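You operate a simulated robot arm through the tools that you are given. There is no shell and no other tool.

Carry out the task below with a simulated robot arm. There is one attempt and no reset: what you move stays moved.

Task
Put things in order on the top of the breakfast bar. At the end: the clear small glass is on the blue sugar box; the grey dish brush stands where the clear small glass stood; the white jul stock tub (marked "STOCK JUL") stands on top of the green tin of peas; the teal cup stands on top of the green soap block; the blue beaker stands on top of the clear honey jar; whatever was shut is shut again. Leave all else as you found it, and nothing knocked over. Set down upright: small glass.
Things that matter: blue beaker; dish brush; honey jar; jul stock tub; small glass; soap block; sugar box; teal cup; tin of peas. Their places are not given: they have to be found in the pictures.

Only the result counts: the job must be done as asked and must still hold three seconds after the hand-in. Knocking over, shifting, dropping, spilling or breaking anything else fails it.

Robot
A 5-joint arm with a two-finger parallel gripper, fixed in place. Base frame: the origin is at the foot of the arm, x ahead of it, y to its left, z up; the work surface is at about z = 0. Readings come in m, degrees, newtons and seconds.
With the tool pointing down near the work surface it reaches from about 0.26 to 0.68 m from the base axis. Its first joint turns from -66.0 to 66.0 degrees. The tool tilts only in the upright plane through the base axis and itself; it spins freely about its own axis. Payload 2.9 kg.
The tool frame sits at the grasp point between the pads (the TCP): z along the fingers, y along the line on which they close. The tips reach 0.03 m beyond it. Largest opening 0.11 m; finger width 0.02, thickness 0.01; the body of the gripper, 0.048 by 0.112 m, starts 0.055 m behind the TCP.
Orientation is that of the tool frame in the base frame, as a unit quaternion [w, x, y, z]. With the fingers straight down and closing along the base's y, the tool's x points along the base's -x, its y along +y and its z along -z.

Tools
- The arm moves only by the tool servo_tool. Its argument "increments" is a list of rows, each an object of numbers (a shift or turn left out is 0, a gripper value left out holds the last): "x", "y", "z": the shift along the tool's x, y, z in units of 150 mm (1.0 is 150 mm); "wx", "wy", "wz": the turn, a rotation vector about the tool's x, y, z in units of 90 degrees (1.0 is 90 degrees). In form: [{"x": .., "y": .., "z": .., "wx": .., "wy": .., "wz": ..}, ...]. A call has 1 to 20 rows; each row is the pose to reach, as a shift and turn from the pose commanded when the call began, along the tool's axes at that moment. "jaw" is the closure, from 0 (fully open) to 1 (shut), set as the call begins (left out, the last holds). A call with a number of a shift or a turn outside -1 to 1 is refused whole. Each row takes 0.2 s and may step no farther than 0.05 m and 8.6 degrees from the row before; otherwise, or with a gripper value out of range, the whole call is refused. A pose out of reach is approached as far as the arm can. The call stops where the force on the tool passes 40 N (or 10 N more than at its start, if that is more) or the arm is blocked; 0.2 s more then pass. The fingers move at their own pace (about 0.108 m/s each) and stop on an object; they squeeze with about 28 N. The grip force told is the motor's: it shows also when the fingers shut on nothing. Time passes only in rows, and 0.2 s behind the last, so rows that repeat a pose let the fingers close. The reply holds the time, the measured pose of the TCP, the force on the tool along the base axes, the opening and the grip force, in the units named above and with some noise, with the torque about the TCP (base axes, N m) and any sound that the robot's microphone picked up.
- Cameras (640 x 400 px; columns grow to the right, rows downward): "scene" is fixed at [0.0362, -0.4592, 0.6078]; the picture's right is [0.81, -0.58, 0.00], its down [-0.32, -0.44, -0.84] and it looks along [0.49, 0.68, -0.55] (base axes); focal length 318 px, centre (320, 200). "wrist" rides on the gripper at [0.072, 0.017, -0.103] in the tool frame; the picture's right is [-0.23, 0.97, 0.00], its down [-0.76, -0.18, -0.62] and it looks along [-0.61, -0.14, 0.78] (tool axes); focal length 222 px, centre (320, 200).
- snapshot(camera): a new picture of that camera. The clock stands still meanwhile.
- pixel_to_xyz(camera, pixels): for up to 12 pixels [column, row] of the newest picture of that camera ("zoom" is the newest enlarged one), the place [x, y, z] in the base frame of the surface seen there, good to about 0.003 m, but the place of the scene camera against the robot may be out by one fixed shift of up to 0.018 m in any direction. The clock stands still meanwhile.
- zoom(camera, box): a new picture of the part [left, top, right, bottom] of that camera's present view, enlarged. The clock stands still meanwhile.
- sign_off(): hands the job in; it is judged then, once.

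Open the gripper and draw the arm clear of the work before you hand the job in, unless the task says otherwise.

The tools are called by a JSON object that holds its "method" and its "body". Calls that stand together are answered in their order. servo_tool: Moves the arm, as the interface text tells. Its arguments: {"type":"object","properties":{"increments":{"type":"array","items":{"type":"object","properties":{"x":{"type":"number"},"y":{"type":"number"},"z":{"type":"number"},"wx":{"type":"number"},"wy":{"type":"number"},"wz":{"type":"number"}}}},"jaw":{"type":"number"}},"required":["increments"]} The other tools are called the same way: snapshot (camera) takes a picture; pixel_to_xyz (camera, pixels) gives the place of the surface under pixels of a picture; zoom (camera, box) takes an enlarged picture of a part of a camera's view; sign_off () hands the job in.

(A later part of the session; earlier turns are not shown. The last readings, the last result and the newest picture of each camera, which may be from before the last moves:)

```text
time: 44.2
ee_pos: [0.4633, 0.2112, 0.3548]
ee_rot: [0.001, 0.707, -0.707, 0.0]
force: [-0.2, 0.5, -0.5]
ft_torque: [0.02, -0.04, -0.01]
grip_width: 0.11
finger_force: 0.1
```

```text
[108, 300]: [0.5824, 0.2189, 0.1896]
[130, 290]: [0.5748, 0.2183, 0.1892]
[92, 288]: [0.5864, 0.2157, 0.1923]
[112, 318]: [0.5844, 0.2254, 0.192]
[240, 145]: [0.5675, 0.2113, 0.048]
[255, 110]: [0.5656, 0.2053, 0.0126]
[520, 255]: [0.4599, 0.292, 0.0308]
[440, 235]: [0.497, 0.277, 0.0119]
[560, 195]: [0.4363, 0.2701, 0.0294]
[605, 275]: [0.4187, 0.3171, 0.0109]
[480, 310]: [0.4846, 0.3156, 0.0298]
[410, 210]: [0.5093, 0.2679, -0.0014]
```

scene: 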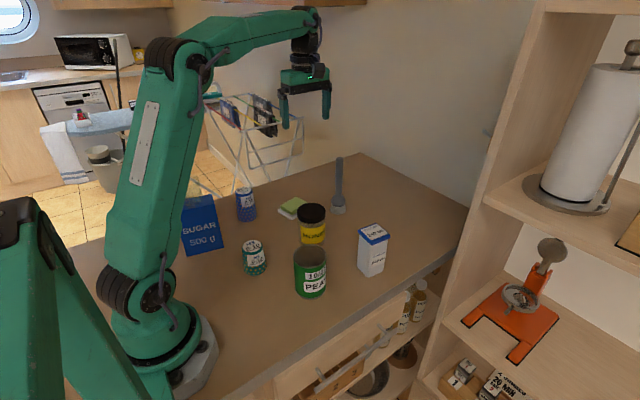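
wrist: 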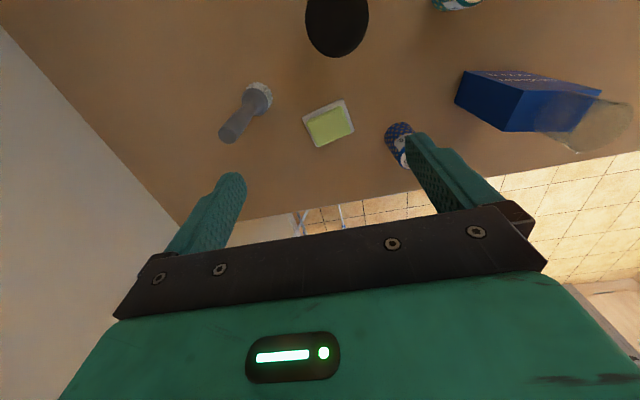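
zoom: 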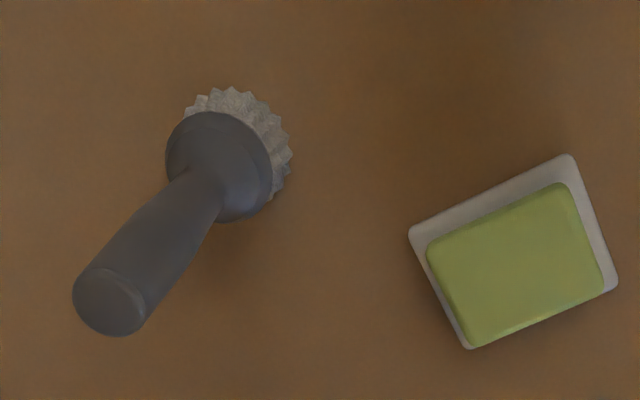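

I query more points on the brush head to know whether the handle stands straight above it.

{"method": "pixel_to_xyz", "body": {"camera": "zoom", "pixels": [[172, 150], [185, 125], [220, 118], [250, 135], [265, 165], [265, 195], [240, 212], [175, 175], [285, 160], [200, 100], [200, 180], [150, 240]]}}

{"method": "zoom", "body": {"camera": "scene", "box": [300, 140, 380, 230]}}

```text
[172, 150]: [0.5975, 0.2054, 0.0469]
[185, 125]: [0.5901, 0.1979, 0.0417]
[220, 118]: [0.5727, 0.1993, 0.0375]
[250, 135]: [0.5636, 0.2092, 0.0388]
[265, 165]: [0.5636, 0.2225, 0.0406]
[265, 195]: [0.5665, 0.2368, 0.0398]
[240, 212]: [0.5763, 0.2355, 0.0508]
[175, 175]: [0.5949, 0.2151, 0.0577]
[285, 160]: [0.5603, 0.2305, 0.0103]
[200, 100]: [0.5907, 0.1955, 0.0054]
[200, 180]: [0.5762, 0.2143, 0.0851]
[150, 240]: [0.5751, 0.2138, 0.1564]
```

```text
4.44 times, centred on (340, 185) of scene
```

zoom: 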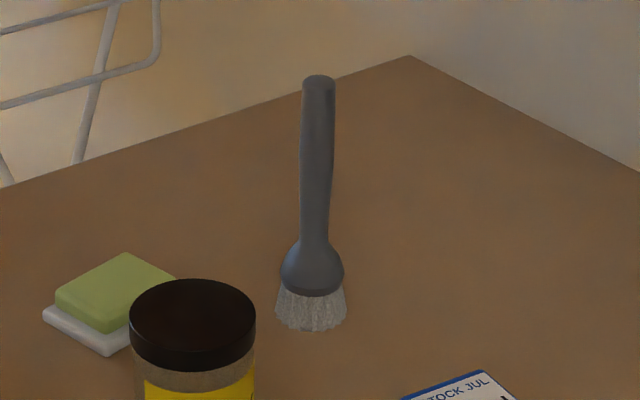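

The brush stands upright at about (0.581, 0.2175) with its top at 0.191. I move above it.

{"method": "servo_tool", "body": {"increments": [{"y": -0.26, "x": -0.016}, {"y": -0.52, "x": -0.032, "z": 0.1}, {"y": -0.78, "x": -0.045, "z": 0.3}, {"y": -0.78, "x": -0.045, "z": 0.55}, {"y": -0.78, "x": -0.045, "z": 0.55}]}}

{"method": "snapshot", "body": {"camera": "wrist"}}

{"method": "zoom", "body": {"camera": "wrist", "box": [220, 80, 420, 230]}}

```text
time: 45.4
ee_pos: [0.5775, 0.2182, 0.2711]
ee_rot: [0.0, -0.707, 0.707, 0.0]
force: [-0.7, 0.0, -0.1]
ft_torque: [-0.01, 0.0, 0.01]
grip_width: 0.1098
finger_force: 0.0
```

```text
taken
```

wrist: 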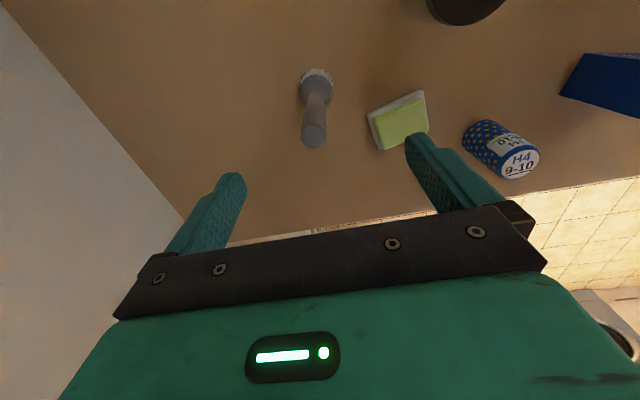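

```text
2.67 times, centred on (320, 155) of wrist
```

zoom: 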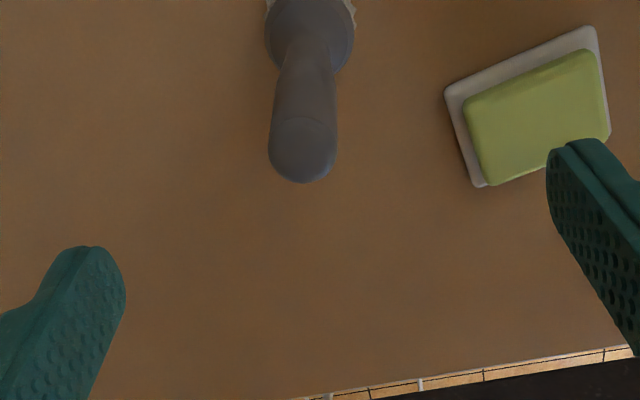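

The handle top projects to (0.585, 0.220), about 3 mm further in x and 2 mm in y than the TCP. I correct for this, half-close the jaw and descend to TCP z 0.148.

{"method": "servo_tool", "body": {"increments": [{"y": -0.02, "x": -0.013}, {"y": -0.02, "x": -0.013, "z": 0.1}, {"y": -0.02, "x": -0.013, "z": 0.3}, {"y": -0.02, "x": -0.013, "z": 0.5}, {"y": -0.02, "x": -0.013, "z": 0.7}, {"y": -0.02, "x": -0.013, "z": 0.84}, {"y": -0.02, "x": -0.013, "z": 0.84}], "jaw": 0.4}}

{"method": "snapshot", "body": {"camera": "wrist"}}

{"method": "zoom", "body": {"camera": "scene", "box": [280, 110, 400, 230]}}

```text
time: 47.0
ee_pos: [0.5838, 0.2214, 0.1486]
ee_rot: [0.0, -0.707, 0.708, 0.0]
force: [-0.5, 0.3, 0.5]
ft_torque: [-0.04, 0.03, -0.01]
grip_width: 0.0659
finger_force: 0.0
```

```text
taken
```

wrist: 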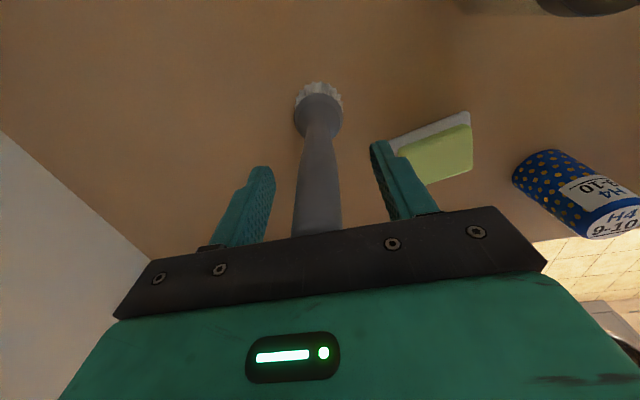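

```text
3.33 times, centred on (340, 170) of scene
```

zoom: 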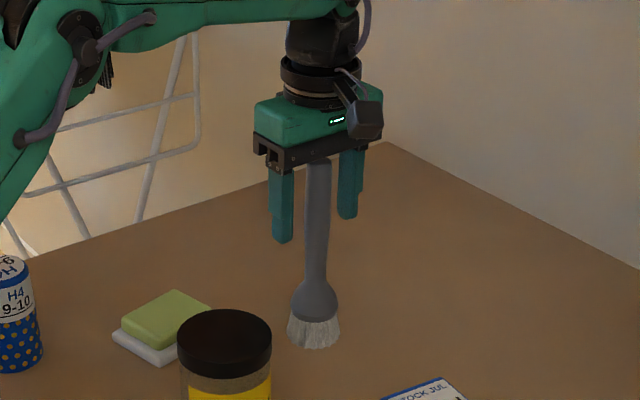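

The handle (columns 296–338) is centred between the fingers. I close on it.

{"method": "servo_tool", "body": {"increments": [{"x": 0}, {"x": 0}, {"x": 0}, {"x": 0}, {"x": 0}], "jaw": 1}}

{"method": "servo_tool", "body": {"increments": [{"z": -0.01}, {"z": -0.02}, {"z": -0.04}, {"z": -0.06}, {"z": -0.08}]}}

{"method": "snapshot", "body": {"camera": "wrist"}}

{"method": "zoom", "body": {"camera": "scene", "box": [280, 110, 400, 230]}}

```text
time: 48.2
ee_pos: [0.5848, 0.2216, 0.1497]
ee_rot: [0.0, -0.707, 0.707, 0.0]
force: [0.1, -0.7, -0.1]
ft_torque: [-0.04, 0.0, 0.04]
grip_width: 0.022
finger_force: 28.0
```

```text
time: 49.4
ee_pos: [0.5842, 0.2204, 0.1599]
ee_rot: [0.0, 0.708, -0.707, -0.001]
force: [0.1, 0.8, -0.3]
ft_torque: [0.02, 0.04, -0.03]
grip_width: 0.0219
finger_force: 28.7
```

```text
taken
```

wrist: 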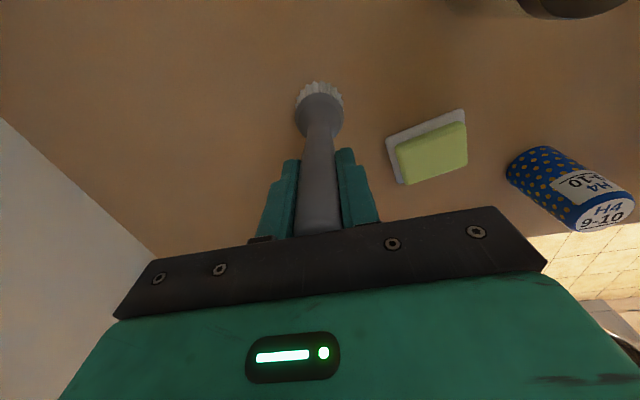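

```text
3.33 times, centred on (340, 170) of scene
```

zoom: 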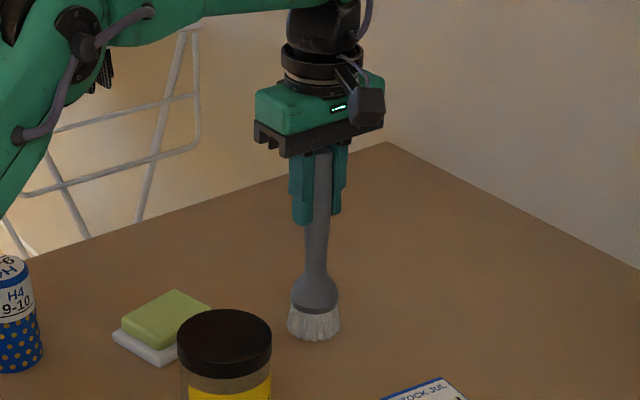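

The brush rose with the gripper. I lift 3 cm more and carry it slowly to the glass's old place (0.6025, 0.061).

{"method": "servo_tool", "body": {"increments": [{"z": -0.03}, {"z": -0.08}, {"z": -0.14}, {"z": -0.18, "x": 0.01}, {"z": -0.2, "x": 0.04, "y": -0.01}, {"z": -0.2, "x": 0.09, "y": -0.02}, {"z": -0.2, "x": 0.15, "y": -0.03}, {"z": -0.2, "x": 0.22, "y": -0.04}, {"z": -0.2, "x": 0.29, "y": -0.05}, {"z": -0.2, "x": 0.36, "y": -0.06}, {"z": -0.2, "x": 0.43, "y": -0.07}, {"z": -0.2, "x": 0.5, "y": -0.08}, {"z": -0.2, "x": 0.57, "y": -0.09}, {"z": -0.2, "x": 0.64, "y": -0.1}, {"z": -0.2, "x": 0.7, "y": -0.11}, {"z": -0.2, "x": 0.75, "y": -0.123}, {"z": -0.2, "x": 0.78, "y": -0.123}, {"z": -0.2, "x": 0.8, "y": -0.123}]}}

{"method": "servo_tool", "body": {"increments": [{"x": 0.02}, {"x": 0.06}, {"x": 0.11}, {"x": 0.16}, {"x": 0.21}, {"x": 0.24}, {"x": 0.255}, {"x": 0.259}, {"x": 0.259}]}}

{"method": "snapshot", "body": {"camera": "wrist"}}

{"method": "zoom", "body": {"camera": "scene", "box": [300, 110, 450, 260]}}

```text
time: 53.2
ee_pos: [0.6018, 0.0989, 0.1906]
ee_rot: [-0.001, 0.707, -0.707, 0.0]
force: [0.0, 0.0, -1.1]
ft_torque: [-0.01, -0.07, 0.01]
grip_width: 0.0222
finger_force: 28.5
```

```text
time: 55.2
ee_pos: [0.6018, 0.0623, 0.1904]
ee_rot: [0.0, -0.707, 0.707, 0.0]
force: [0.0, -0.6, -1.0]
ft_torque: [0.03, -0.04, 0.03]
grip_width: 0.0221
finger_force: 28.4
```

```text
taken
```

wrist: 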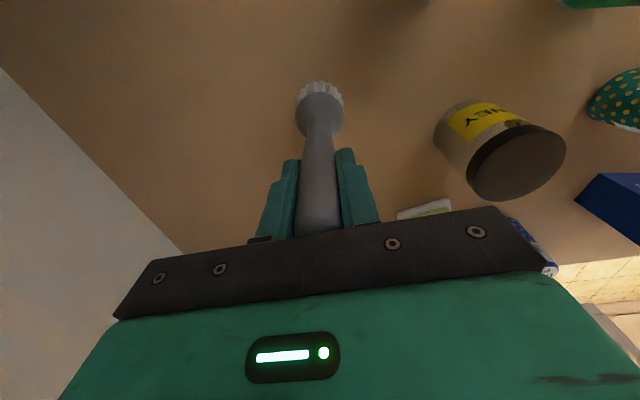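

```text
2.67 times, centred on (375, 185) of scene
```

zoom: 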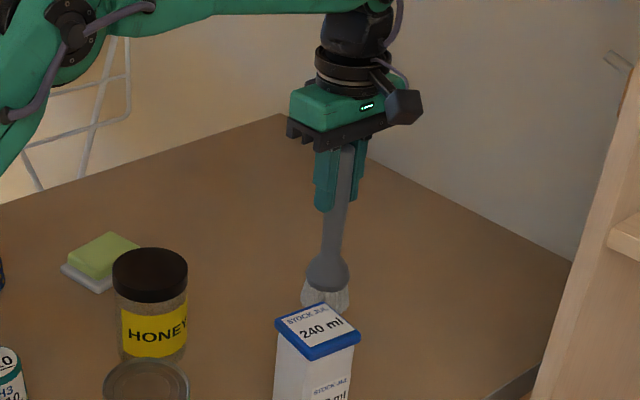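

The brush is over the glass's old spot and hangs straight. I lower it to about 2 mm above the table.

{"method": "servo_tool", "body": {"increments": [{"z": 0.02}, {"z": 0.06}, {"z": 0.11}, {"z": 0.16}, {"z": 0.21}, {"z": 0.24}, {"z": 0.26}, {"z": 0.265}, {"z": 0.265}]}}

{"method": "servo_tool", "body": {"increments": [{"z": 0.007}, {"z": 0.007}]}}

```text
time: 57.2
ee_pos: [0.6025, 0.0599, 0.1517]
ee_rot: [0.002, -0.707, 0.707, -0.001]
force: [-7.1, -3.3, 24.7]
ft_torque: [-0.25, 0.99, 0.05]
grip_width: 0.0224
finger_force: 28.3
```

```text
time: 57.8
ee_pos: [0.6025, 0.0617, 0.1504]
ee_rot: [0.001, -0.707, 0.707, -0.002]
force: [-2.4, -1.3, 25.8]
ft_torque: [0.06, 0.76, 0.02]
grip_width: 0.0224
finger_force: 27.9
```

Contact came slightly earlier (25 N). I ease up in small steps until the force is near zero.

{"method": "servo_tool", "body": {"increments": [{"z": -0.01}, {"z": -0.01}]}}

{"method": "servo_tool", "body": {"increments": [{"z": -0.005}, {"z": -0.005}]}}

{"method": "zoom", "body": {"camera": "scene", "box": [300, 110, 450, 260]}}

```text
time: 58.4
ee_pos: [0.6025, 0.0615, 0.1504]
ee_rot: [-0.001, 0.707, -0.707, 0.001]
force: [3.9, -3.2, 13.9]
ft_torque: [-0.18, -0.44, -0.08]
grip_width: 0.0222
finger_force: 28.1
```

```text
time: 59.0
ee_pos: [0.6028, 0.0614, 0.1497]
ee_rot: [0.0, 0.707, -0.707, 0.0]
force: [2.6, 2.0, 7.9]
ft_torque: [0.52, -0.48, -0.05]
grip_width: 0.0224
finger_force: 28.0
```

```text
2.67 times, centred on (375, 185) of scene
```

zoom: 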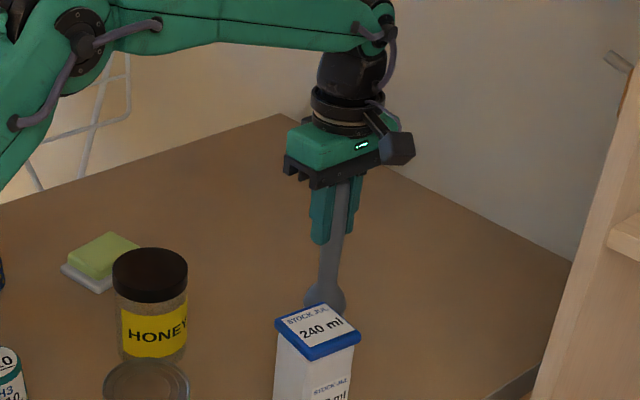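

Force is down to 8 N; one more half millimetre up, then release.

{"method": "servo_tool", "body": {"increments": [{"z": -0.004}, {"z": -0.004}, {"z": -0.004}]}}

```text
time: 59.8
ee_pos: [0.6021, 0.061, 0.151]
ee_rot: [-0.001, -0.707, 0.707, 0.001]
force: [-0.6, -0.8, -1.4]
ft_torque: [0.0, -0.03, -0.01]
grip_width: 0.0222
finger_force: 27.5
```

The load is balanced within a newton. I open the fingers partway.

{"method": "servo_tool", "body": {"increments": [{"x": 0}, {"x": 0}, {"x": 0}], "jaw": 0.5}}

{"method": "snapshot", "body": {"camera": "wrist"}}

{"method": "zoom", "body": {"camera": "scene", "box": [300, 110, 450, 260]}}

```text
time: 60.6
ee_pos: [0.6016, 0.0616, 0.1529]
ee_rot: [0.0, 0.707, -0.707, -0.001]
force: [0.6, 2.2, 0.1]
ft_torque: [-0.02, -0.01, 0.01]
grip_width: 0.055
finger_force: 0.2
```

```text
taken
```

wrist: 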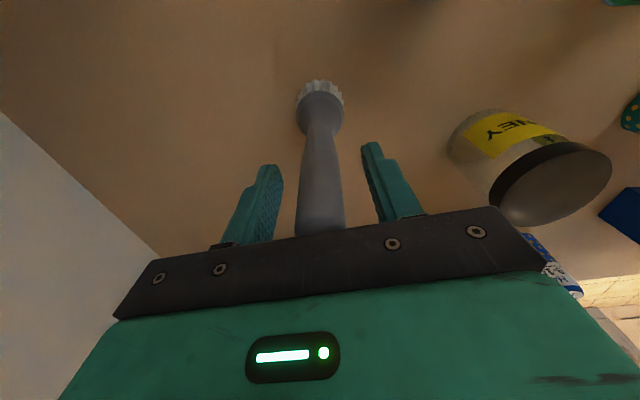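

```text
2.67 times, centred on (375, 185) of scene
```

zoom: 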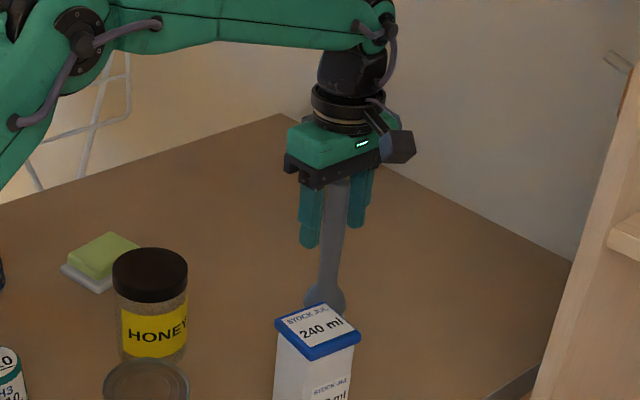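

The brush stands by itself. I raise the gripper clear and then go to view the stock tub, spinning the tool back +90°.

{"method": "servo_tool", "body": {"increments": [{"z": -0.03}, {"z": -0.1}, {"z": -0.2}, {"z": -0.35}, {"z": -0.55}, {"z": -0.75}, {"z": -1.0}, {"z": -1.0}]}}

{"method": "servo_tool", "body": {"increments": [{"x": 0.055, "y": 0.08, "wz": 0.083}, {"x": 0.11, "y": 0.16, "wz": 0.167}, {"x": 0.165, "y": 0.24, "wz": 0.25}, {"x": 0.22, "y": 0.32, "wz": 0.333}, {"x": 0.28, "y": 0.4, "wz": 0.417}, {"x": 0.34, "y": 0.48, "wz": 0.5}, {"x": 0.4, "y": 0.56, "wz": 0.583}, {"x": 0.46, "y": 0.64, "wz": 0.667}, {"x": 0.52, "y": 0.72, "wz": 0.75}, {"x": 0.58, "y": 0.8, "wz": 0.833}, {"x": 0.63, "y": 0.88, "wz": 0.917}, {"x": 0.67, "y": 0.95, "wz": 1.0}, {"x": 0.67, "y": 0.95, "wz": 1.0}], "jaw": 0}}

{"method": "snapshot", "body": {"camera": "wrist"}}

{"method": "snapshot", "body": {"camera": "scene"}}

```text
time: 62.4
ee_pos: [0.6, 0.06, 0.3015]
ee_rot: [0.0, 0.707, -0.707, 0.0]
force: [0.4, 0.0, 0.0]
ft_torque: [0.01, 0.0, 0.0]
grip_width: 0.0551
finger_force: 0.1
```

```text
time: 65.2
ee_pos: [0.46, -0.0415, 0.3]
ee_rot: [0.0, 0.001, 1.0, 0.0]
force: [-0.2, 0.4, -1.5]
ft_torque: [-0.01, -0.03, 0.01]
grip_width: 0.1098
finger_force: 0.2
```

```text
taken
```

wrist: 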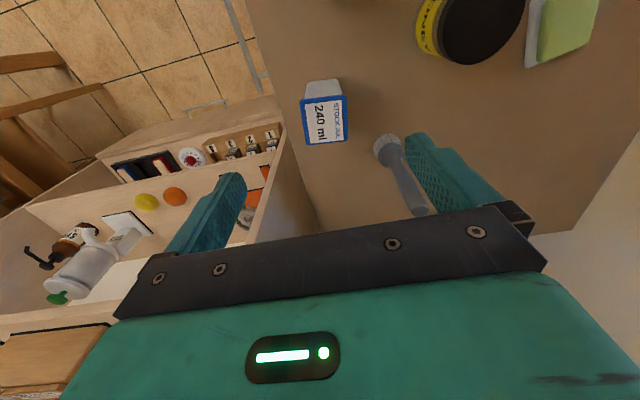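

```text
taken
```

scene: 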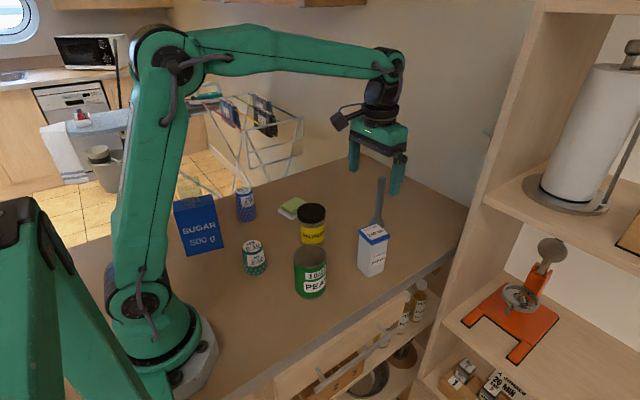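

The brush stands in its new place and the glass remains on the box. Now I measure the stock tub's lid (300–348, 95–145) and the peas tin.

{"method": "zoom", "body": {"camera": "wrist", "box": [270, 60, 390, 160]}}

{"method": "pixel_to_xyz", "body": {"camera": "wrist", "pixels": [[302, 100], [344, 97], [346, 139], [306, 143], [324, 120], [308, 84], [338, 83], [324, 100], [324, 141], [303, 120], [345, 118]]}}

```text
4.00 times, centred on (330, 110) of wrist
```

zoom: 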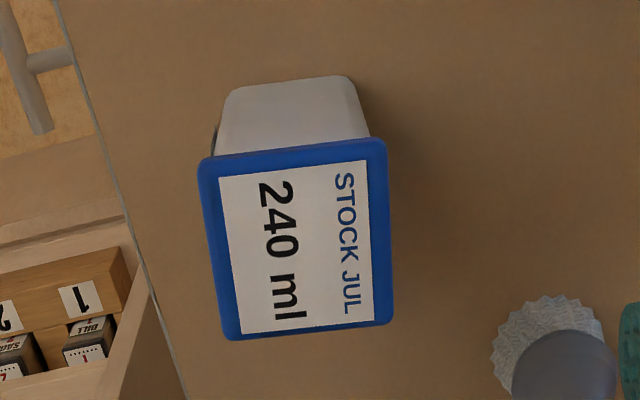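

```text
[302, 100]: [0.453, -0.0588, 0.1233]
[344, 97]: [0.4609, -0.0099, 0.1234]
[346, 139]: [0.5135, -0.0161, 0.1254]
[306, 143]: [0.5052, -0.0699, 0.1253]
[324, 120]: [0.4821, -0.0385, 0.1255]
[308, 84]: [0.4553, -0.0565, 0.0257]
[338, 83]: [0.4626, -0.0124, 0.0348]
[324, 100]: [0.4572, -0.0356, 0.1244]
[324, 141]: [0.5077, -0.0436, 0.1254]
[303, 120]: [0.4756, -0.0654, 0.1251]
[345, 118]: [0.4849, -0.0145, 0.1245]
```

The tub lid centre is (0.483, -0.039, 0.125), rotated about -10.6°. Before gripping, I back up to measure the peas tin's top from above.

{"method": "servo_tool", "body": {"increments": [{"x": 0.25, "y": 0.067, "z": -0.1}, {"x": 0.5, "y": 0.133, "z": -0.2}, {"x": 0.75, "y": 0.2, "z": -0.3}, {"x": 1.0, "y": 0.267, "z": -0.4}, {"x": 1.0, "y": 0.267, "z": -0.4}]}}

{"method": "snapshot", "body": {"camera": "wrist"}}

{"method": "zoom", "body": {"camera": "wrist", "box": [200, 40, 380, 160]}}

```text
time: 66.4
ee_pos: [0.3101, -0.0007, 0.3629]
ee_rot: [0.0, 0.001, 1.0, 0.0]
force: [0.4, 0.2, -0.1]
ft_torque: [0.05, 0.01, 0.01]
grip_width: 0.1101
finger_force: 0.1
```

```text
taken
```

wrist: 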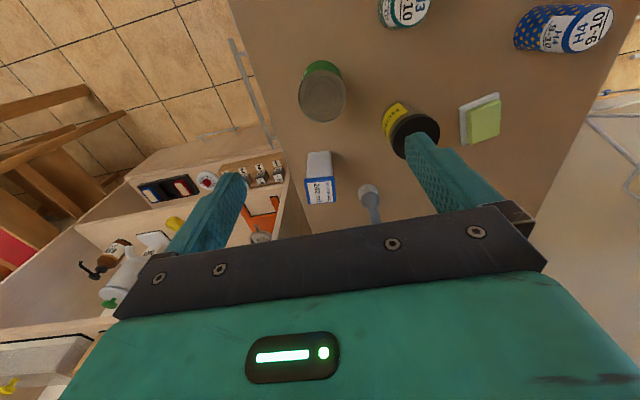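

```text
3.33 times, centred on (290, 100) of wrist
```

zoom: 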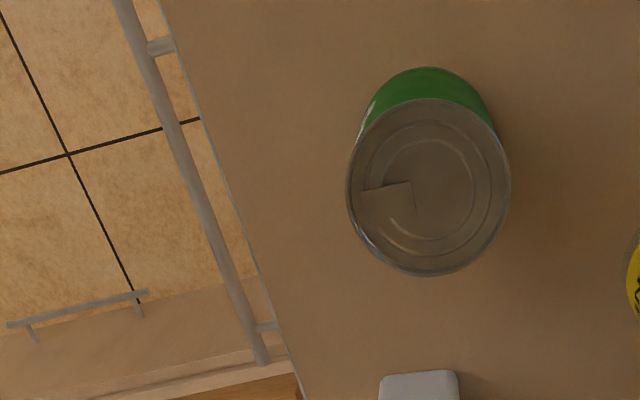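

The tin's top ellipse is centred at zoom (428,188) with edges at 347/510 and 100/276. I query its rim points.

{"method": "pixel_to_xyz", "body": {"camera": "zoom", "pixels": [[428, 188], [353, 188], [505, 188], [428, 105], [428, 270], [400, 188], [460, 188]]}}

```text
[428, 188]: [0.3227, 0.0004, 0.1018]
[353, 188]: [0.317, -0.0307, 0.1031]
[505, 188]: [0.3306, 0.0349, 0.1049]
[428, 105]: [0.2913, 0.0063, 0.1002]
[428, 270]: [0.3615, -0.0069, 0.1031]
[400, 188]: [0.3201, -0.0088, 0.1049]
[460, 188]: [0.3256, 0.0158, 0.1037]
```

The tin's top centre is at (0.325, 0.001, 0.1035). Now I go over the stock tub with the tool spun +10.6° to match it.

{"method": "servo_tool", "body": {"increments": [{"x": -0.25, "y": -0.025, "z": 0.06}, {"x": -0.5, "y": -0.05, "z": 0.12}, {"x": -0.75, "y": -0.075, "z": 0.18}, {"x": -1.0, "y": -0.1, "z": 0.25}]}}

{"method": "servo_tool", "body": {"increments": [{"x": -0.05, "y": -0.05, "z": 0.2, "wz": 0.04}, {"x": -0.1, "y": -0.1, "z": 0.4, "wz": 0.08}, {"x": -0.153, "y": -0.163, "z": 0.6, "wz": 0.118}, {"x": -0.153, "y": -0.163, "z": 0.697, "wz": 0.118}, {"x": -0.153, "y": -0.163, "z": 0.697, "wz": 0.118}]}}

{"method": "snapshot", "body": {"camera": "wrist"}}

{"method": "zoom", "body": {"camera": "wrist", "box": [220, 60, 420, 200]}}

```text
time: 67.4
ee_pos: [0.4603, -0.0152, 0.3242]
ee_rot: [0.0, -0.001, 1.0, -0.001]
force: [0.8, 0.7, -0.3]
ft_torque: [-0.01, -0.02, 0.01]
grip_width: 0.1102
finger_force: 0.1
```

```text
time: 68.6
ee_pos: [0.4854, -0.0395, 0.2193]
ee_rot: [0.0, 0.093, 0.996, 0.0]
force: [0.1, -0.3, -0.1]
ft_torque: [0.03, -0.02, 0.0]
grip_width: 0.1097
finger_force: 0.1
```

```text
taken
```

wrist: 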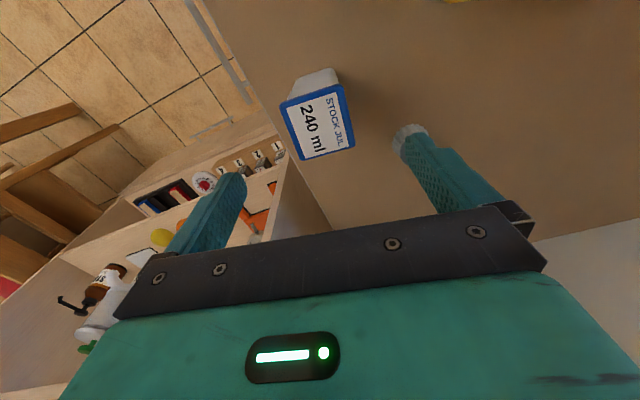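

```text
2.86 times, centred on (320, 130) of wrist
```

zoom: 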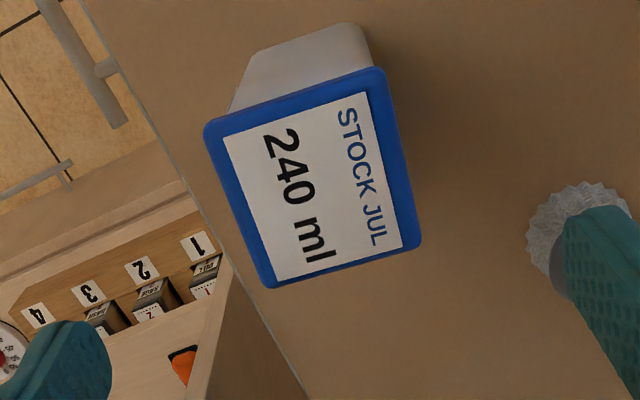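

I verify the lid corners again from here: zoom (207,130), (380,72), (418,245), (270,284).

{"method": "pixel_to_xyz", "body": {"camera": "zoom", "pixels": [[213, 135], [375, 78], [412, 243], [274, 279], [310, 180], [240, 205], [395, 155], [295, 100], [340, 262]]}}

```text
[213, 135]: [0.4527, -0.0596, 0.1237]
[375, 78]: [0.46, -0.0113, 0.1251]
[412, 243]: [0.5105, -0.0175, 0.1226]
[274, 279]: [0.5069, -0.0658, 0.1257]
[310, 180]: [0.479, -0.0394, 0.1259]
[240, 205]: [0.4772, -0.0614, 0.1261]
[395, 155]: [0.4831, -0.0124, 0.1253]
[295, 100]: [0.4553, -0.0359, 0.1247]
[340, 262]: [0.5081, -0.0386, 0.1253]
```

The tub's angle averages about 8° and its centre is (0.4825, -0.0386), matching the TCP. I trim the spin slightly and descend to TCP z 0.108.

{"method": "servo_tool", "body": {"increments": [{"z": 0.1, "wz": -0.025}, {"z": 0.3, "wz": -0.025}, {"z": 0.5, "wz": -0.025}, {"z": 0.65, "wz": -0.025}, {"z": 0.747, "wz": -0.025}, {"z": 0.747, "wz": -0.025}]}}

{"method": "snapshot", "body": {"camera": "wrist"}}

{"method": "zoom", "body": {"camera": "scene", "box": [310, 150, 450, 290]}}

```text
time: 70.0
ee_pos: [0.4828, -0.0378, 0.1094]
ee_rot: [-0.001, 0.073, 0.997, -0.001]
force: [0.5, 0.0, 0.2]
ft_torque: [0.03, -0.01, -0.01]
grip_width: 0.1102
finger_force: 0.0
```

```text
taken
```

wrist: 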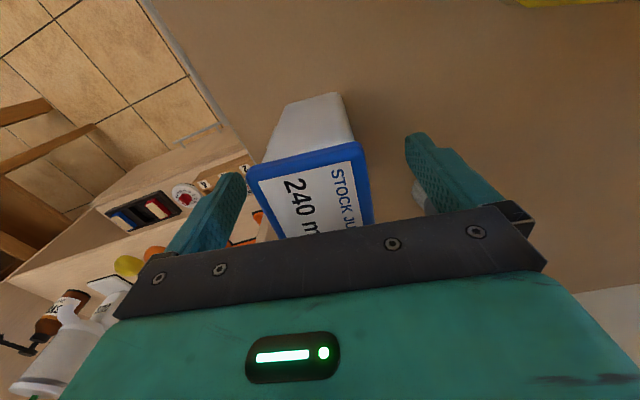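

```text
2.86 times, centred on (380, 220) of scene
```

zoom: 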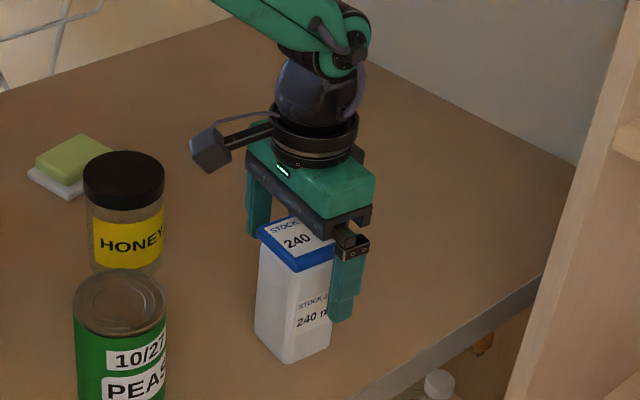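

The tub's lid is between the fingers. I close and test-lift slowly.

{"method": "servo_tool", "body": {"increments": [{"x": 0}, {"x": 0}, {"x": 0}, {"x": 0}, {"x": 0}], "jaw": 1}}

{"method": "servo_tool", "body": {"increments": [{"z": -0.01}, {"z": -0.02}, {"z": -0.04}, {"z": -0.06}, {"z": -0.08}, {"z": -0.1}]}}

{"method": "snapshot", "body": {"camera": "wrist"}}

{"method": "zoom", "body": {"camera": "scene", "box": [310, 150, 450, 290]}}

```text
time: 71.2
ee_pos: [0.4838, -0.0371, 0.1088]
ee_rot: [0.0, 0.073, 0.997, 0.001]
force: [-0.9, -0.4, -0.3]
ft_torque: [0.0, 0.01, 0.04]
grip_width: 0.0578
finger_force: 27.9
```

```text
time: 72.6
ee_pos: [0.4836, -0.0381, 0.1241]
ee_rot: [0.0, 0.073, 0.997, 0.0]
force: [-0.4, 0.9, -3.2]
ft_torque: [0.0, -0.01, -0.01]
grip_width: 0.058
finger_force: 27.8
```

```text
taken
```

wrist: 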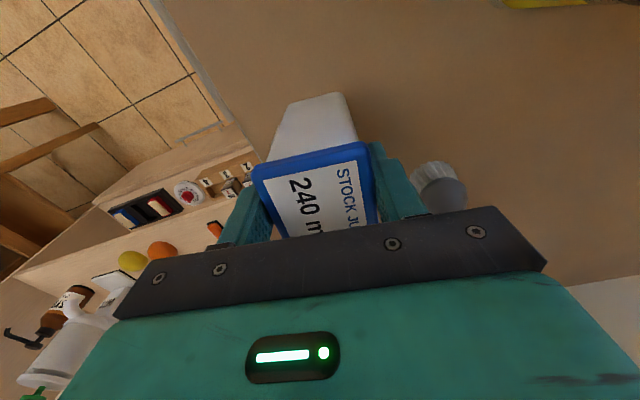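

```text
2.86 times, centred on (380, 220) of scene
```

zoom: 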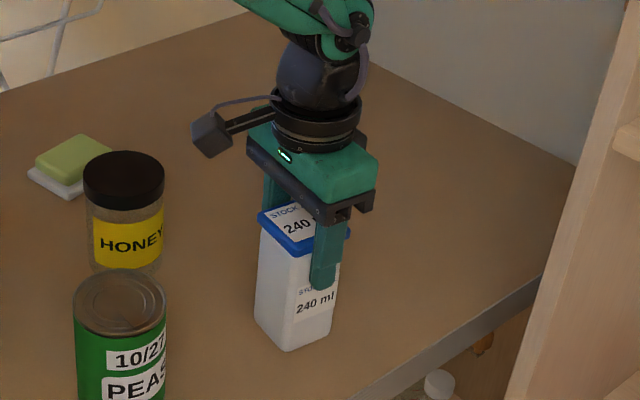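

The tub lifts with the gripper. I raise it to TCP z of about 0.26 and then carry it over the peas tin.

{"method": "servo_tool", "body": {"increments": [{"z": -0.03}, {"z": -0.08}, {"z": -0.15}, {"z": -0.23}, {"z": -0.31}, {"z": -0.39}, {"z": -0.47}, {"z": -0.55}, {"z": -0.63}, {"z": -0.71}, {"z": -0.78}, {"z": -0.84}, {"z": -0.88}, {"z": -0.905}, {"z": -0.913}, {"z": -0.913}]}}

{"method": "servo_tool", "body": {"increments": [{"x": 0.01}, {"x": 0.04, "y": 0.003}, {"x": 0.09, "y": 0.01}, {"x": 0.15, "y": 0.018}, {"x": 0.22, "y": 0.025}, {"x": 0.29, "y": 0.032}, {"x": 0.36, "y": 0.039}, {"x": 0.43, "y": 0.046}, {"x": 0.5, "y": 0.053}, {"x": 0.57, "y": 0.06}, {"x": 0.64, "y": 0.067}, {"x": 0.7, "y": 0.074}, {"x": 0.75, "y": 0.08}, {"x": 0.79, "y": 0.085}, {"x": 0.8, "y": 0.085}, {"x": 0.8, "y": 0.085}]}}

{"method": "snapshot", "body": {"camera": "wrist"}}

{"method": "snapshot", "body": {"camera": "scene"}}

```text
time: 76.0
ee_pos: [0.4824, -0.0386, 0.2608]
ee_rot: [0.0, 0.073, 0.997, -0.001]
force: [0.6, -1.0, -2.7]
ft_torque: [0.01, -0.04, 0.01]
grip_width: 0.0579
finger_force: 28.5
```

```text
time: 79.4
ee_pos: [0.3662, -0.0068, 0.2601]
ee_rot: [0.0, 0.073, 0.997, -0.001]
force: [0.1, 0.4, -3.1]
ft_torque: [0.02, 0.02, -0.01]
grip_width: 0.0581
finger_force: 27.8
```

```text
taken
```

wrist: 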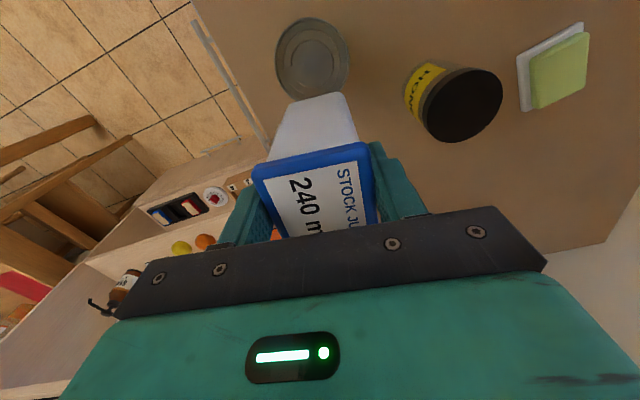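

```text
taken
```

scene: 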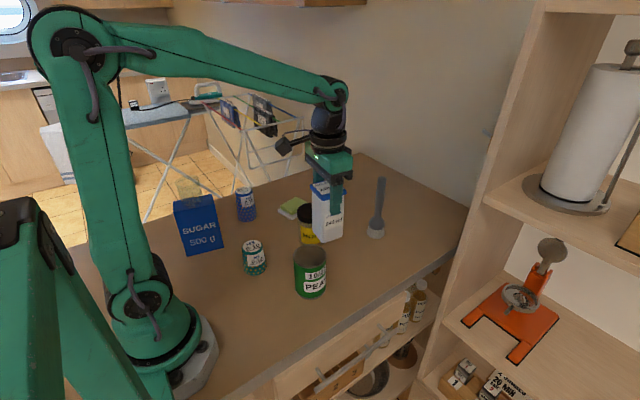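

I re-check the tin's top centre from this closer view before the final approach.

{"method": "pixel_to_xyz", "body": {"camera": "wrist", "pixels": [[279, 58], [346, 58], [312, 22], [312, 60], [300, 90], [330, 88]]}}

{"method": "zoom", "body": {"camera": "wrist", "box": [250, 0, 390, 110]}}

```text
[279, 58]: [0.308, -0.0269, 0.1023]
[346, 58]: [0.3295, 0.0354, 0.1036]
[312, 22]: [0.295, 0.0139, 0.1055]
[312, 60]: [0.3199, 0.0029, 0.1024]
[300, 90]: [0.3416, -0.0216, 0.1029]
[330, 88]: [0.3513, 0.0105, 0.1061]
```

```text
3.64 times, centred on (320, 55) of wrist
```

zoom: 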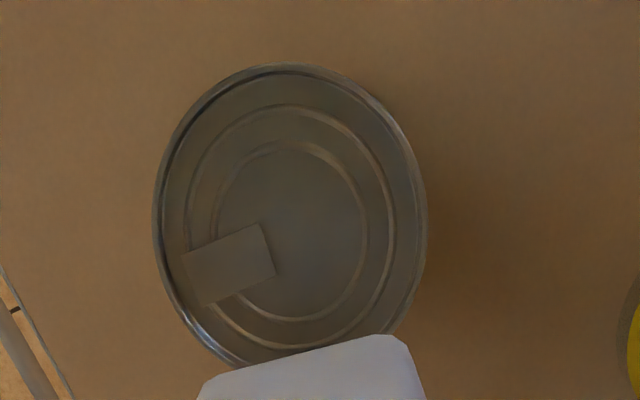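

The circle fit gives the tin's centre at (0.326, 0.001), as before. I move over it and lower to just above contact.

{"method": "servo_tool", "body": {"increments": [{"x": 0.02, "y": 0.002}, {"x": 0.07, "y": 0.006}, {"x": 0.13, "y": 0.011}, {"x": 0.19, "y": 0.015}, {"x": 0.24, "y": 0.019}, {"x": 0.27, "y": 0.022}, {"x": 0.281, "y": 0.022}, {"x": 0.281, "y": 0.022}, {"x": 0.281, "y": 0.022, "z": 0.03}, {"x": 0.281, "y": 0.022, "z": 0.08}, {"x": 0.281, "y": 0.022, "z": 0.14}, {"x": 0.281, "y": 0.022, "z": 0.2}, {"x": 0.281, "y": 0.022, "z": 0.25}, {"x": 0.281, "y": 0.022, "z": 0.28}, {"x": 0.281, "y": 0.022, "z": 0.29}, {"x": 0.281, "y": 0.022, "z": 0.29}]}}

{"method": "snapshot", "body": {"camera": "wrist"}}

{"method": "zoom", "body": {"camera": "scene", "box": [240, 160, 380, 310]}}

```text
time: 82.8
ee_pos: [0.3251, 0.0024, 0.2178]
ee_rot: [0.0, 0.073, 0.997, 0.0]
force: [-1.4, -0.1, -1.4]
ft_torque: [0.04, -0.03, 0.03]
grip_width: 0.058
finger_force: 28.2
```

```text
taken
```

wrist: 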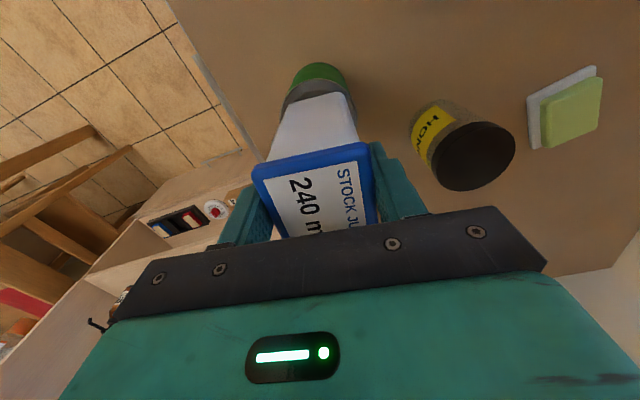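

```text
2.67 times, centred on (310, 235) of scene
```

zoom: 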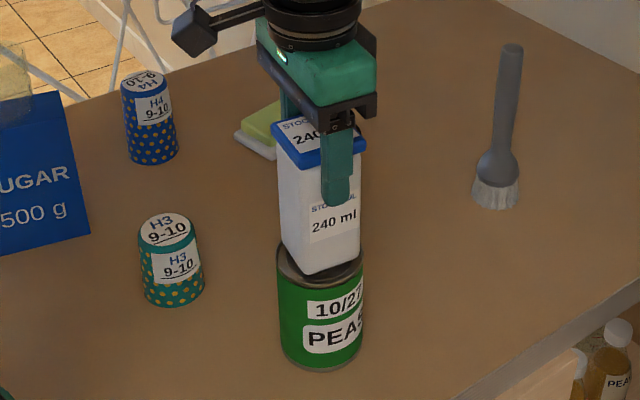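

The tub is centred over the tin. I lower in 1 mm steps until contact.

{"method": "servo_tool", "body": {"increments": [{"z": 0.007}, {"z": 0.014}, {"z": 0.014}]}}

{"method": "servo_tool", "body": {"increments": [{"z": 0.007}, {"z": 0.007}]}}

{"method": "servo_tool", "body": {"increments": [{"z": 0.007}, {"z": 0.007}]}}

```text
time: 83.6
ee_pos: [0.3244, 0.0029, 0.2162]
ee_rot: [0.002, 0.073, 0.997, 0.0]
force: [-5.5, -4.1, 23.3]
ft_torque: [-0.21, 0.43, 0.08]
grip_width: 0.0581
finger_force: 28.6
```

```text
time: 84.2
ee_pos: [0.3253, 0.0019, 0.2156]
ee_rot: [0.001, 0.073, 0.997, -0.001]
force: [1.4, -5.3, 25.4]
ft_torque: [-0.33, -0.12, -0.01]
grip_width: 0.058
finger_force: 28.2
```

```text
time: 84.8
ee_pos: [0.326, 0.0026, 0.2137]
ee_rot: [0.0, 0.074, 0.997, 0.0]
force: [1.4, -2.7, 25.8]
ft_torque: [0.01, -0.07, -0.05]
grip_width: 0.0579
finger_force: 28.3
```

Contact is firm at about 25 N. I ease up until the force vanishes.

{"method": "servo_tool", "body": {"increments": [{"z": -0.007}, {"z": -0.01}, {"z": -0.01}]}}

```text
time: 85.6
ee_pos: [0.3249, 0.002, 0.213]
ee_rot: [0.001, 0.073, 0.997, 0.001]
force: [7.2, 1.0, 14.4]
ft_torque: [0.09, -0.8, 0.04]
grip_width: 0.0578
finger_force: 28.1
```

Still 14 N, so I ease up a little more.

{"method": "servo_tool", "body": {"increments": [{"z": -0.005}, {"z": -0.008}, {"z": -0.008}]}}

```text
time: 86.4
ee_pos: [0.3241, 0.0022, 0.2138]
ee_rot: [-0.003, 0.074, 0.997, 0.001]
force: [-0.2, 0.5, -1.7]
ft_torque: [0.09, -0.05, 0.05]
grip_width: 0.0577
finger_force: 28.0
```

The force is balanced (-1.7 N, part of the tub's weight). I open the jaw.

{"method": "servo_tool", "body": {"increments": [{"x": 0}, {"x": 0}, {"x": 0}, {"x": 0}], "jaw": 0}}

{"method": "zoom", "body": {"camera": "scene", "box": [240, 160, 380, 310]}}

{"method": "snapshot", "body": {"camera": "wrist"}}

```text
time: 87.4
ee_pos: [0.3248, 0.001, 0.2146]
ee_rot: [0.0, 0.073, 0.997, 0.0]
force: [-0.5, -0.6, 0.8]
ft_torque: [-0.01, -0.02, 0.01]
grip_width: 0.1099
finger_force: 0.0
```

```text
2.67 times, centred on (310, 235) of scene
```

zoom: 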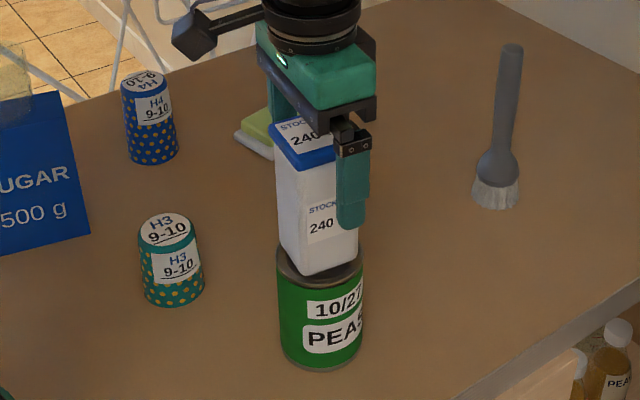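

```text
taken
```

wrist: 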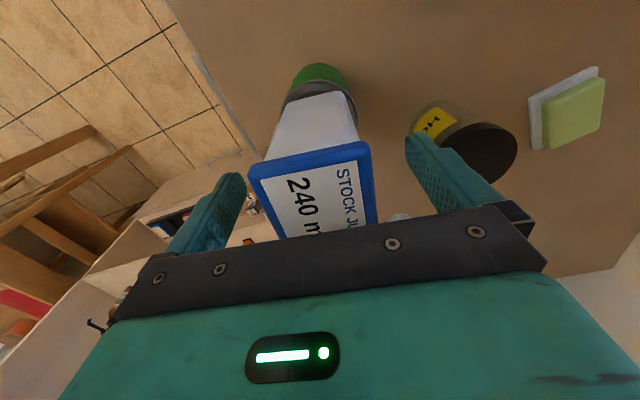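

The tub stands freely on the tin. I raise straight up clear of it, then swing to view the teal cup and soap.

{"method": "servo_tool", "body": {"increments": [{"z": -0.03}, {"z": -0.1}, {"z": -0.2}, {"z": -0.35}, {"z": -0.55}, {"z": -0.8}, {"z": -1.0}, {"z": -1.0, "wz": -0.05}, {"z": -1.0, "wz": -0.093}, {"z": -1.0, "wz": -0.093}]}}

{"method": "servo_tool", "body": {"increments": [{"x": 0.01, "y": 0.06, "wz": -0.083}, {"x": 0.03, "y": 0.12, "wz": -0.167}, {"x": 0.05, "y": 0.19, "wz": -0.25}, {"x": 0.07, "y": 0.26, "wz": -0.333}, {"x": 0.09, "y": 0.33, "wz": -0.417}, {"x": 0.11, "y": 0.4, "wz": -0.5}, {"x": 0.13, "y": 0.47, "wz": -0.583}, {"x": 0.14, "y": 0.54, "wz": -0.667}, {"x": 0.15, "y": 0.61, "wz": -0.75}, {"x": 0.16, "y": 0.68, "wz": -0.833}, {"x": 0.167, "y": 0.74, "wz": -0.917}, {"x": 0.167, "y": 0.8, "wz": -1.0}, {"x": 0.167, "y": 0.8, "wz": -1.0}]}}

{"method": "snapshot", "body": {"camera": "wrist"}}

{"method": "snapshot", "body": {"camera": "scene"}}

```text
time: 89.6
ee_pos: [0.3223, 0.0013, 0.3652]
ee_rot: [-0.001, -0.001, 1.0, 0.001]
force: [0.1, -0.5, -0.5]
ft_torque: [-0.02, 0.02, -0.01]
grip_width: 0.11
finger_force: 0.0
```

```text
time: 92.4
ee_pos: [0.2996, 0.1214, 0.3659]
ee_rot: [0.001, 0.707, -0.707, 0.0]
force: [-0.1, -0.3, 0.1]
ft_torque: [0.03, 0.03, 0.02]
grip_width: 0.1101
finger_force: 0.1
```

```text
taken
```

wrist: 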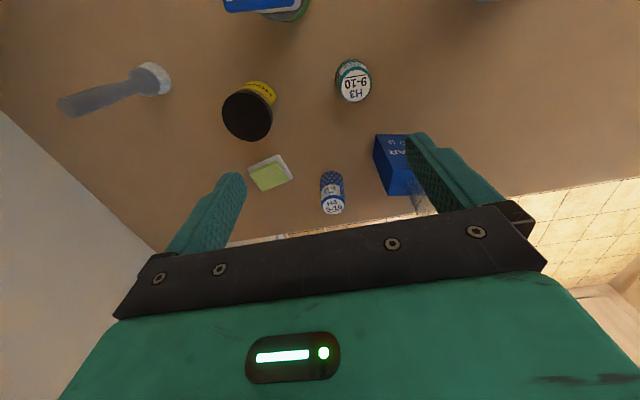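

```text
taken
```

scene: 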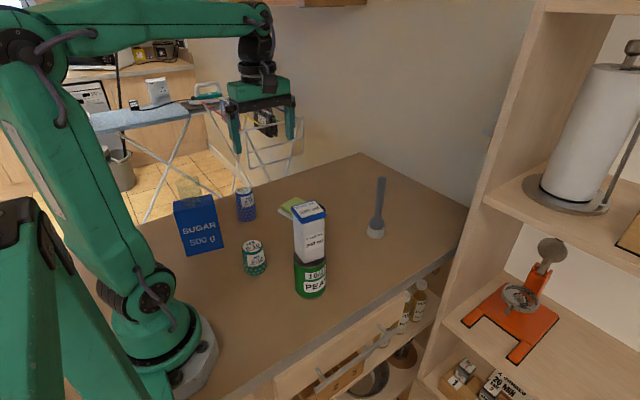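

The tub stands on the tin at (310,240). Now I measure the teal cup's top near (354,83) and the soap near (270,173).

{"method": "zoom", "body": {"camera": "wrist", "box": [310, 40, 400, 120]}}

{"method": "pixel_to_xyz", "body": {"camera": "zoom", "pixels": [[320, 220], [250, 220], [400, 220], [320, 130], [320, 300], [200, 220], [420, 220], [300, 180]]}}

{"method": "zoom", "body": {"camera": "wrist", "box": [230, 130, 310, 200]}}

```text
5.00 times, centred on (355, 80) of wrist
```

zoom: 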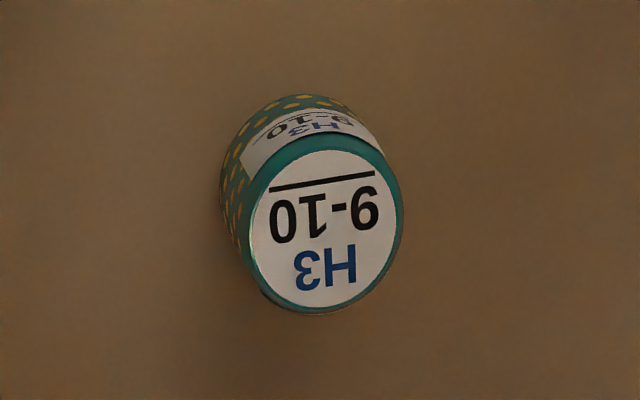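

```text
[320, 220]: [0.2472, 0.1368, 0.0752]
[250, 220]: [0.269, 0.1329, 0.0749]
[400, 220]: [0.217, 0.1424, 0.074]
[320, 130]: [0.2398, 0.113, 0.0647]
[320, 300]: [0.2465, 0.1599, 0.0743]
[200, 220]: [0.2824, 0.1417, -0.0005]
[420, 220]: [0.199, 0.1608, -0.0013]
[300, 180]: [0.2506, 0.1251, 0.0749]
```

```text
5.71 times, centred on (270, 165) of wrist
```

zoom: 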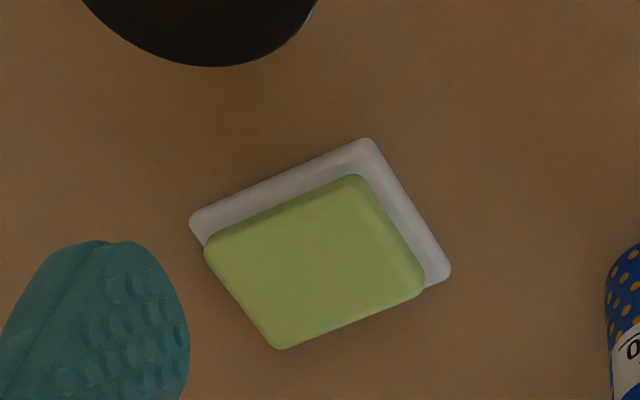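

The teal cup's top centre is (0.244, 0.1375, 0.075) with radius about 0.0265. I query the soap's top face corners in this zoom.

{"method": "pixel_to_xyz", "body": {"camera": "zoom", "pixels": [[212, 250], [355, 185], [415, 288], [283, 343], [315, 265], [240, 295], [390, 235], [285, 215], [350, 315], [195, 225], [368, 145], [445, 270]]}}

```text
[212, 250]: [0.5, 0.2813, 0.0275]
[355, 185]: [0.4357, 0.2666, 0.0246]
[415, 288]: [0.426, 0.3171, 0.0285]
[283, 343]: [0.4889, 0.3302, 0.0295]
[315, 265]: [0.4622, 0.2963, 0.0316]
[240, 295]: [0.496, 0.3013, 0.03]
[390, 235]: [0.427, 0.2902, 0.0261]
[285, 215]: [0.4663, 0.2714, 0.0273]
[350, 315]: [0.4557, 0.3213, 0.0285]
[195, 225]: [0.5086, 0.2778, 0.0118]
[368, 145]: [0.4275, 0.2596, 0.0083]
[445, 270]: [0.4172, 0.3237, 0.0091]
```

The soap's top centre is (0.4625, 0.299, 0.029). I go over the teal cup and descend to TCP z about 0.22 for an alignment check.

{"method": "servo_tool", "body": {"increments": [{"x": -0.04, "y": 0.12, "z": 0.2}, {"x": -0.08, "y": 0.25, "z": 0.4}, {"x": -0.11, "y": 0.373, "z": 0.6}, {"x": -0.11, "y": 0.373, "z": 0.8}, {"x": -0.11, "y": 0.373, "z": 0.96}, {"x": -0.11, "y": 0.373, "z": 0.96}]}}

{"method": "snapshot", "body": {"camera": "wrist"}}

{"method": "zoom", "body": {"camera": "wrist", "box": [260, 40, 380, 140]}}

```text
time: 93.8
ee_pos: [0.2443, 0.1387, 0.2214]
ee_rot: [-0.001, 0.707, -0.707, 0.0]
force: [-0.6, 0.0, 0.4]
ft_torque: [0.03, 0.0, 0.03]
grip_width: 0.1101
finger_force: 0.1
```

```text
taken
```

wrist: 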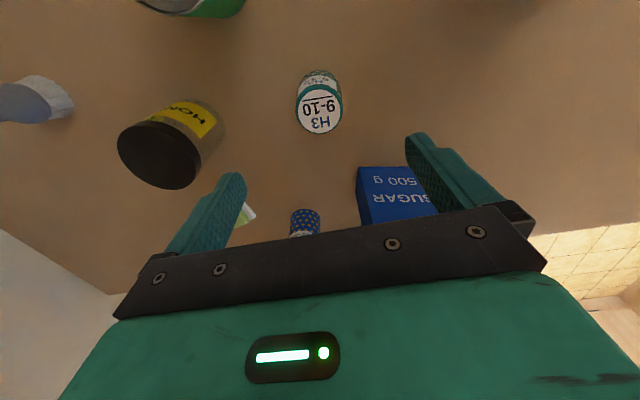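

```text
4.00 times, centred on (320, 90) of wrist
```

zoom: 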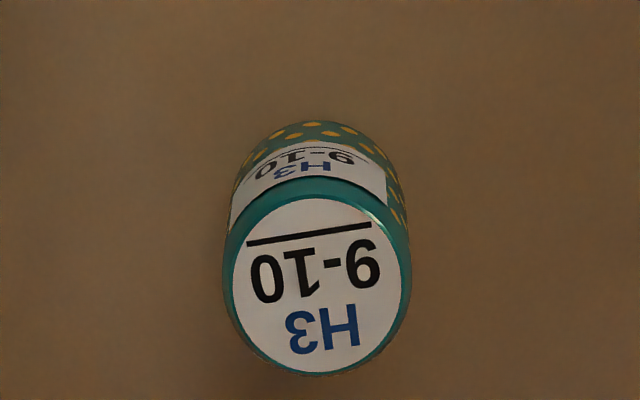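

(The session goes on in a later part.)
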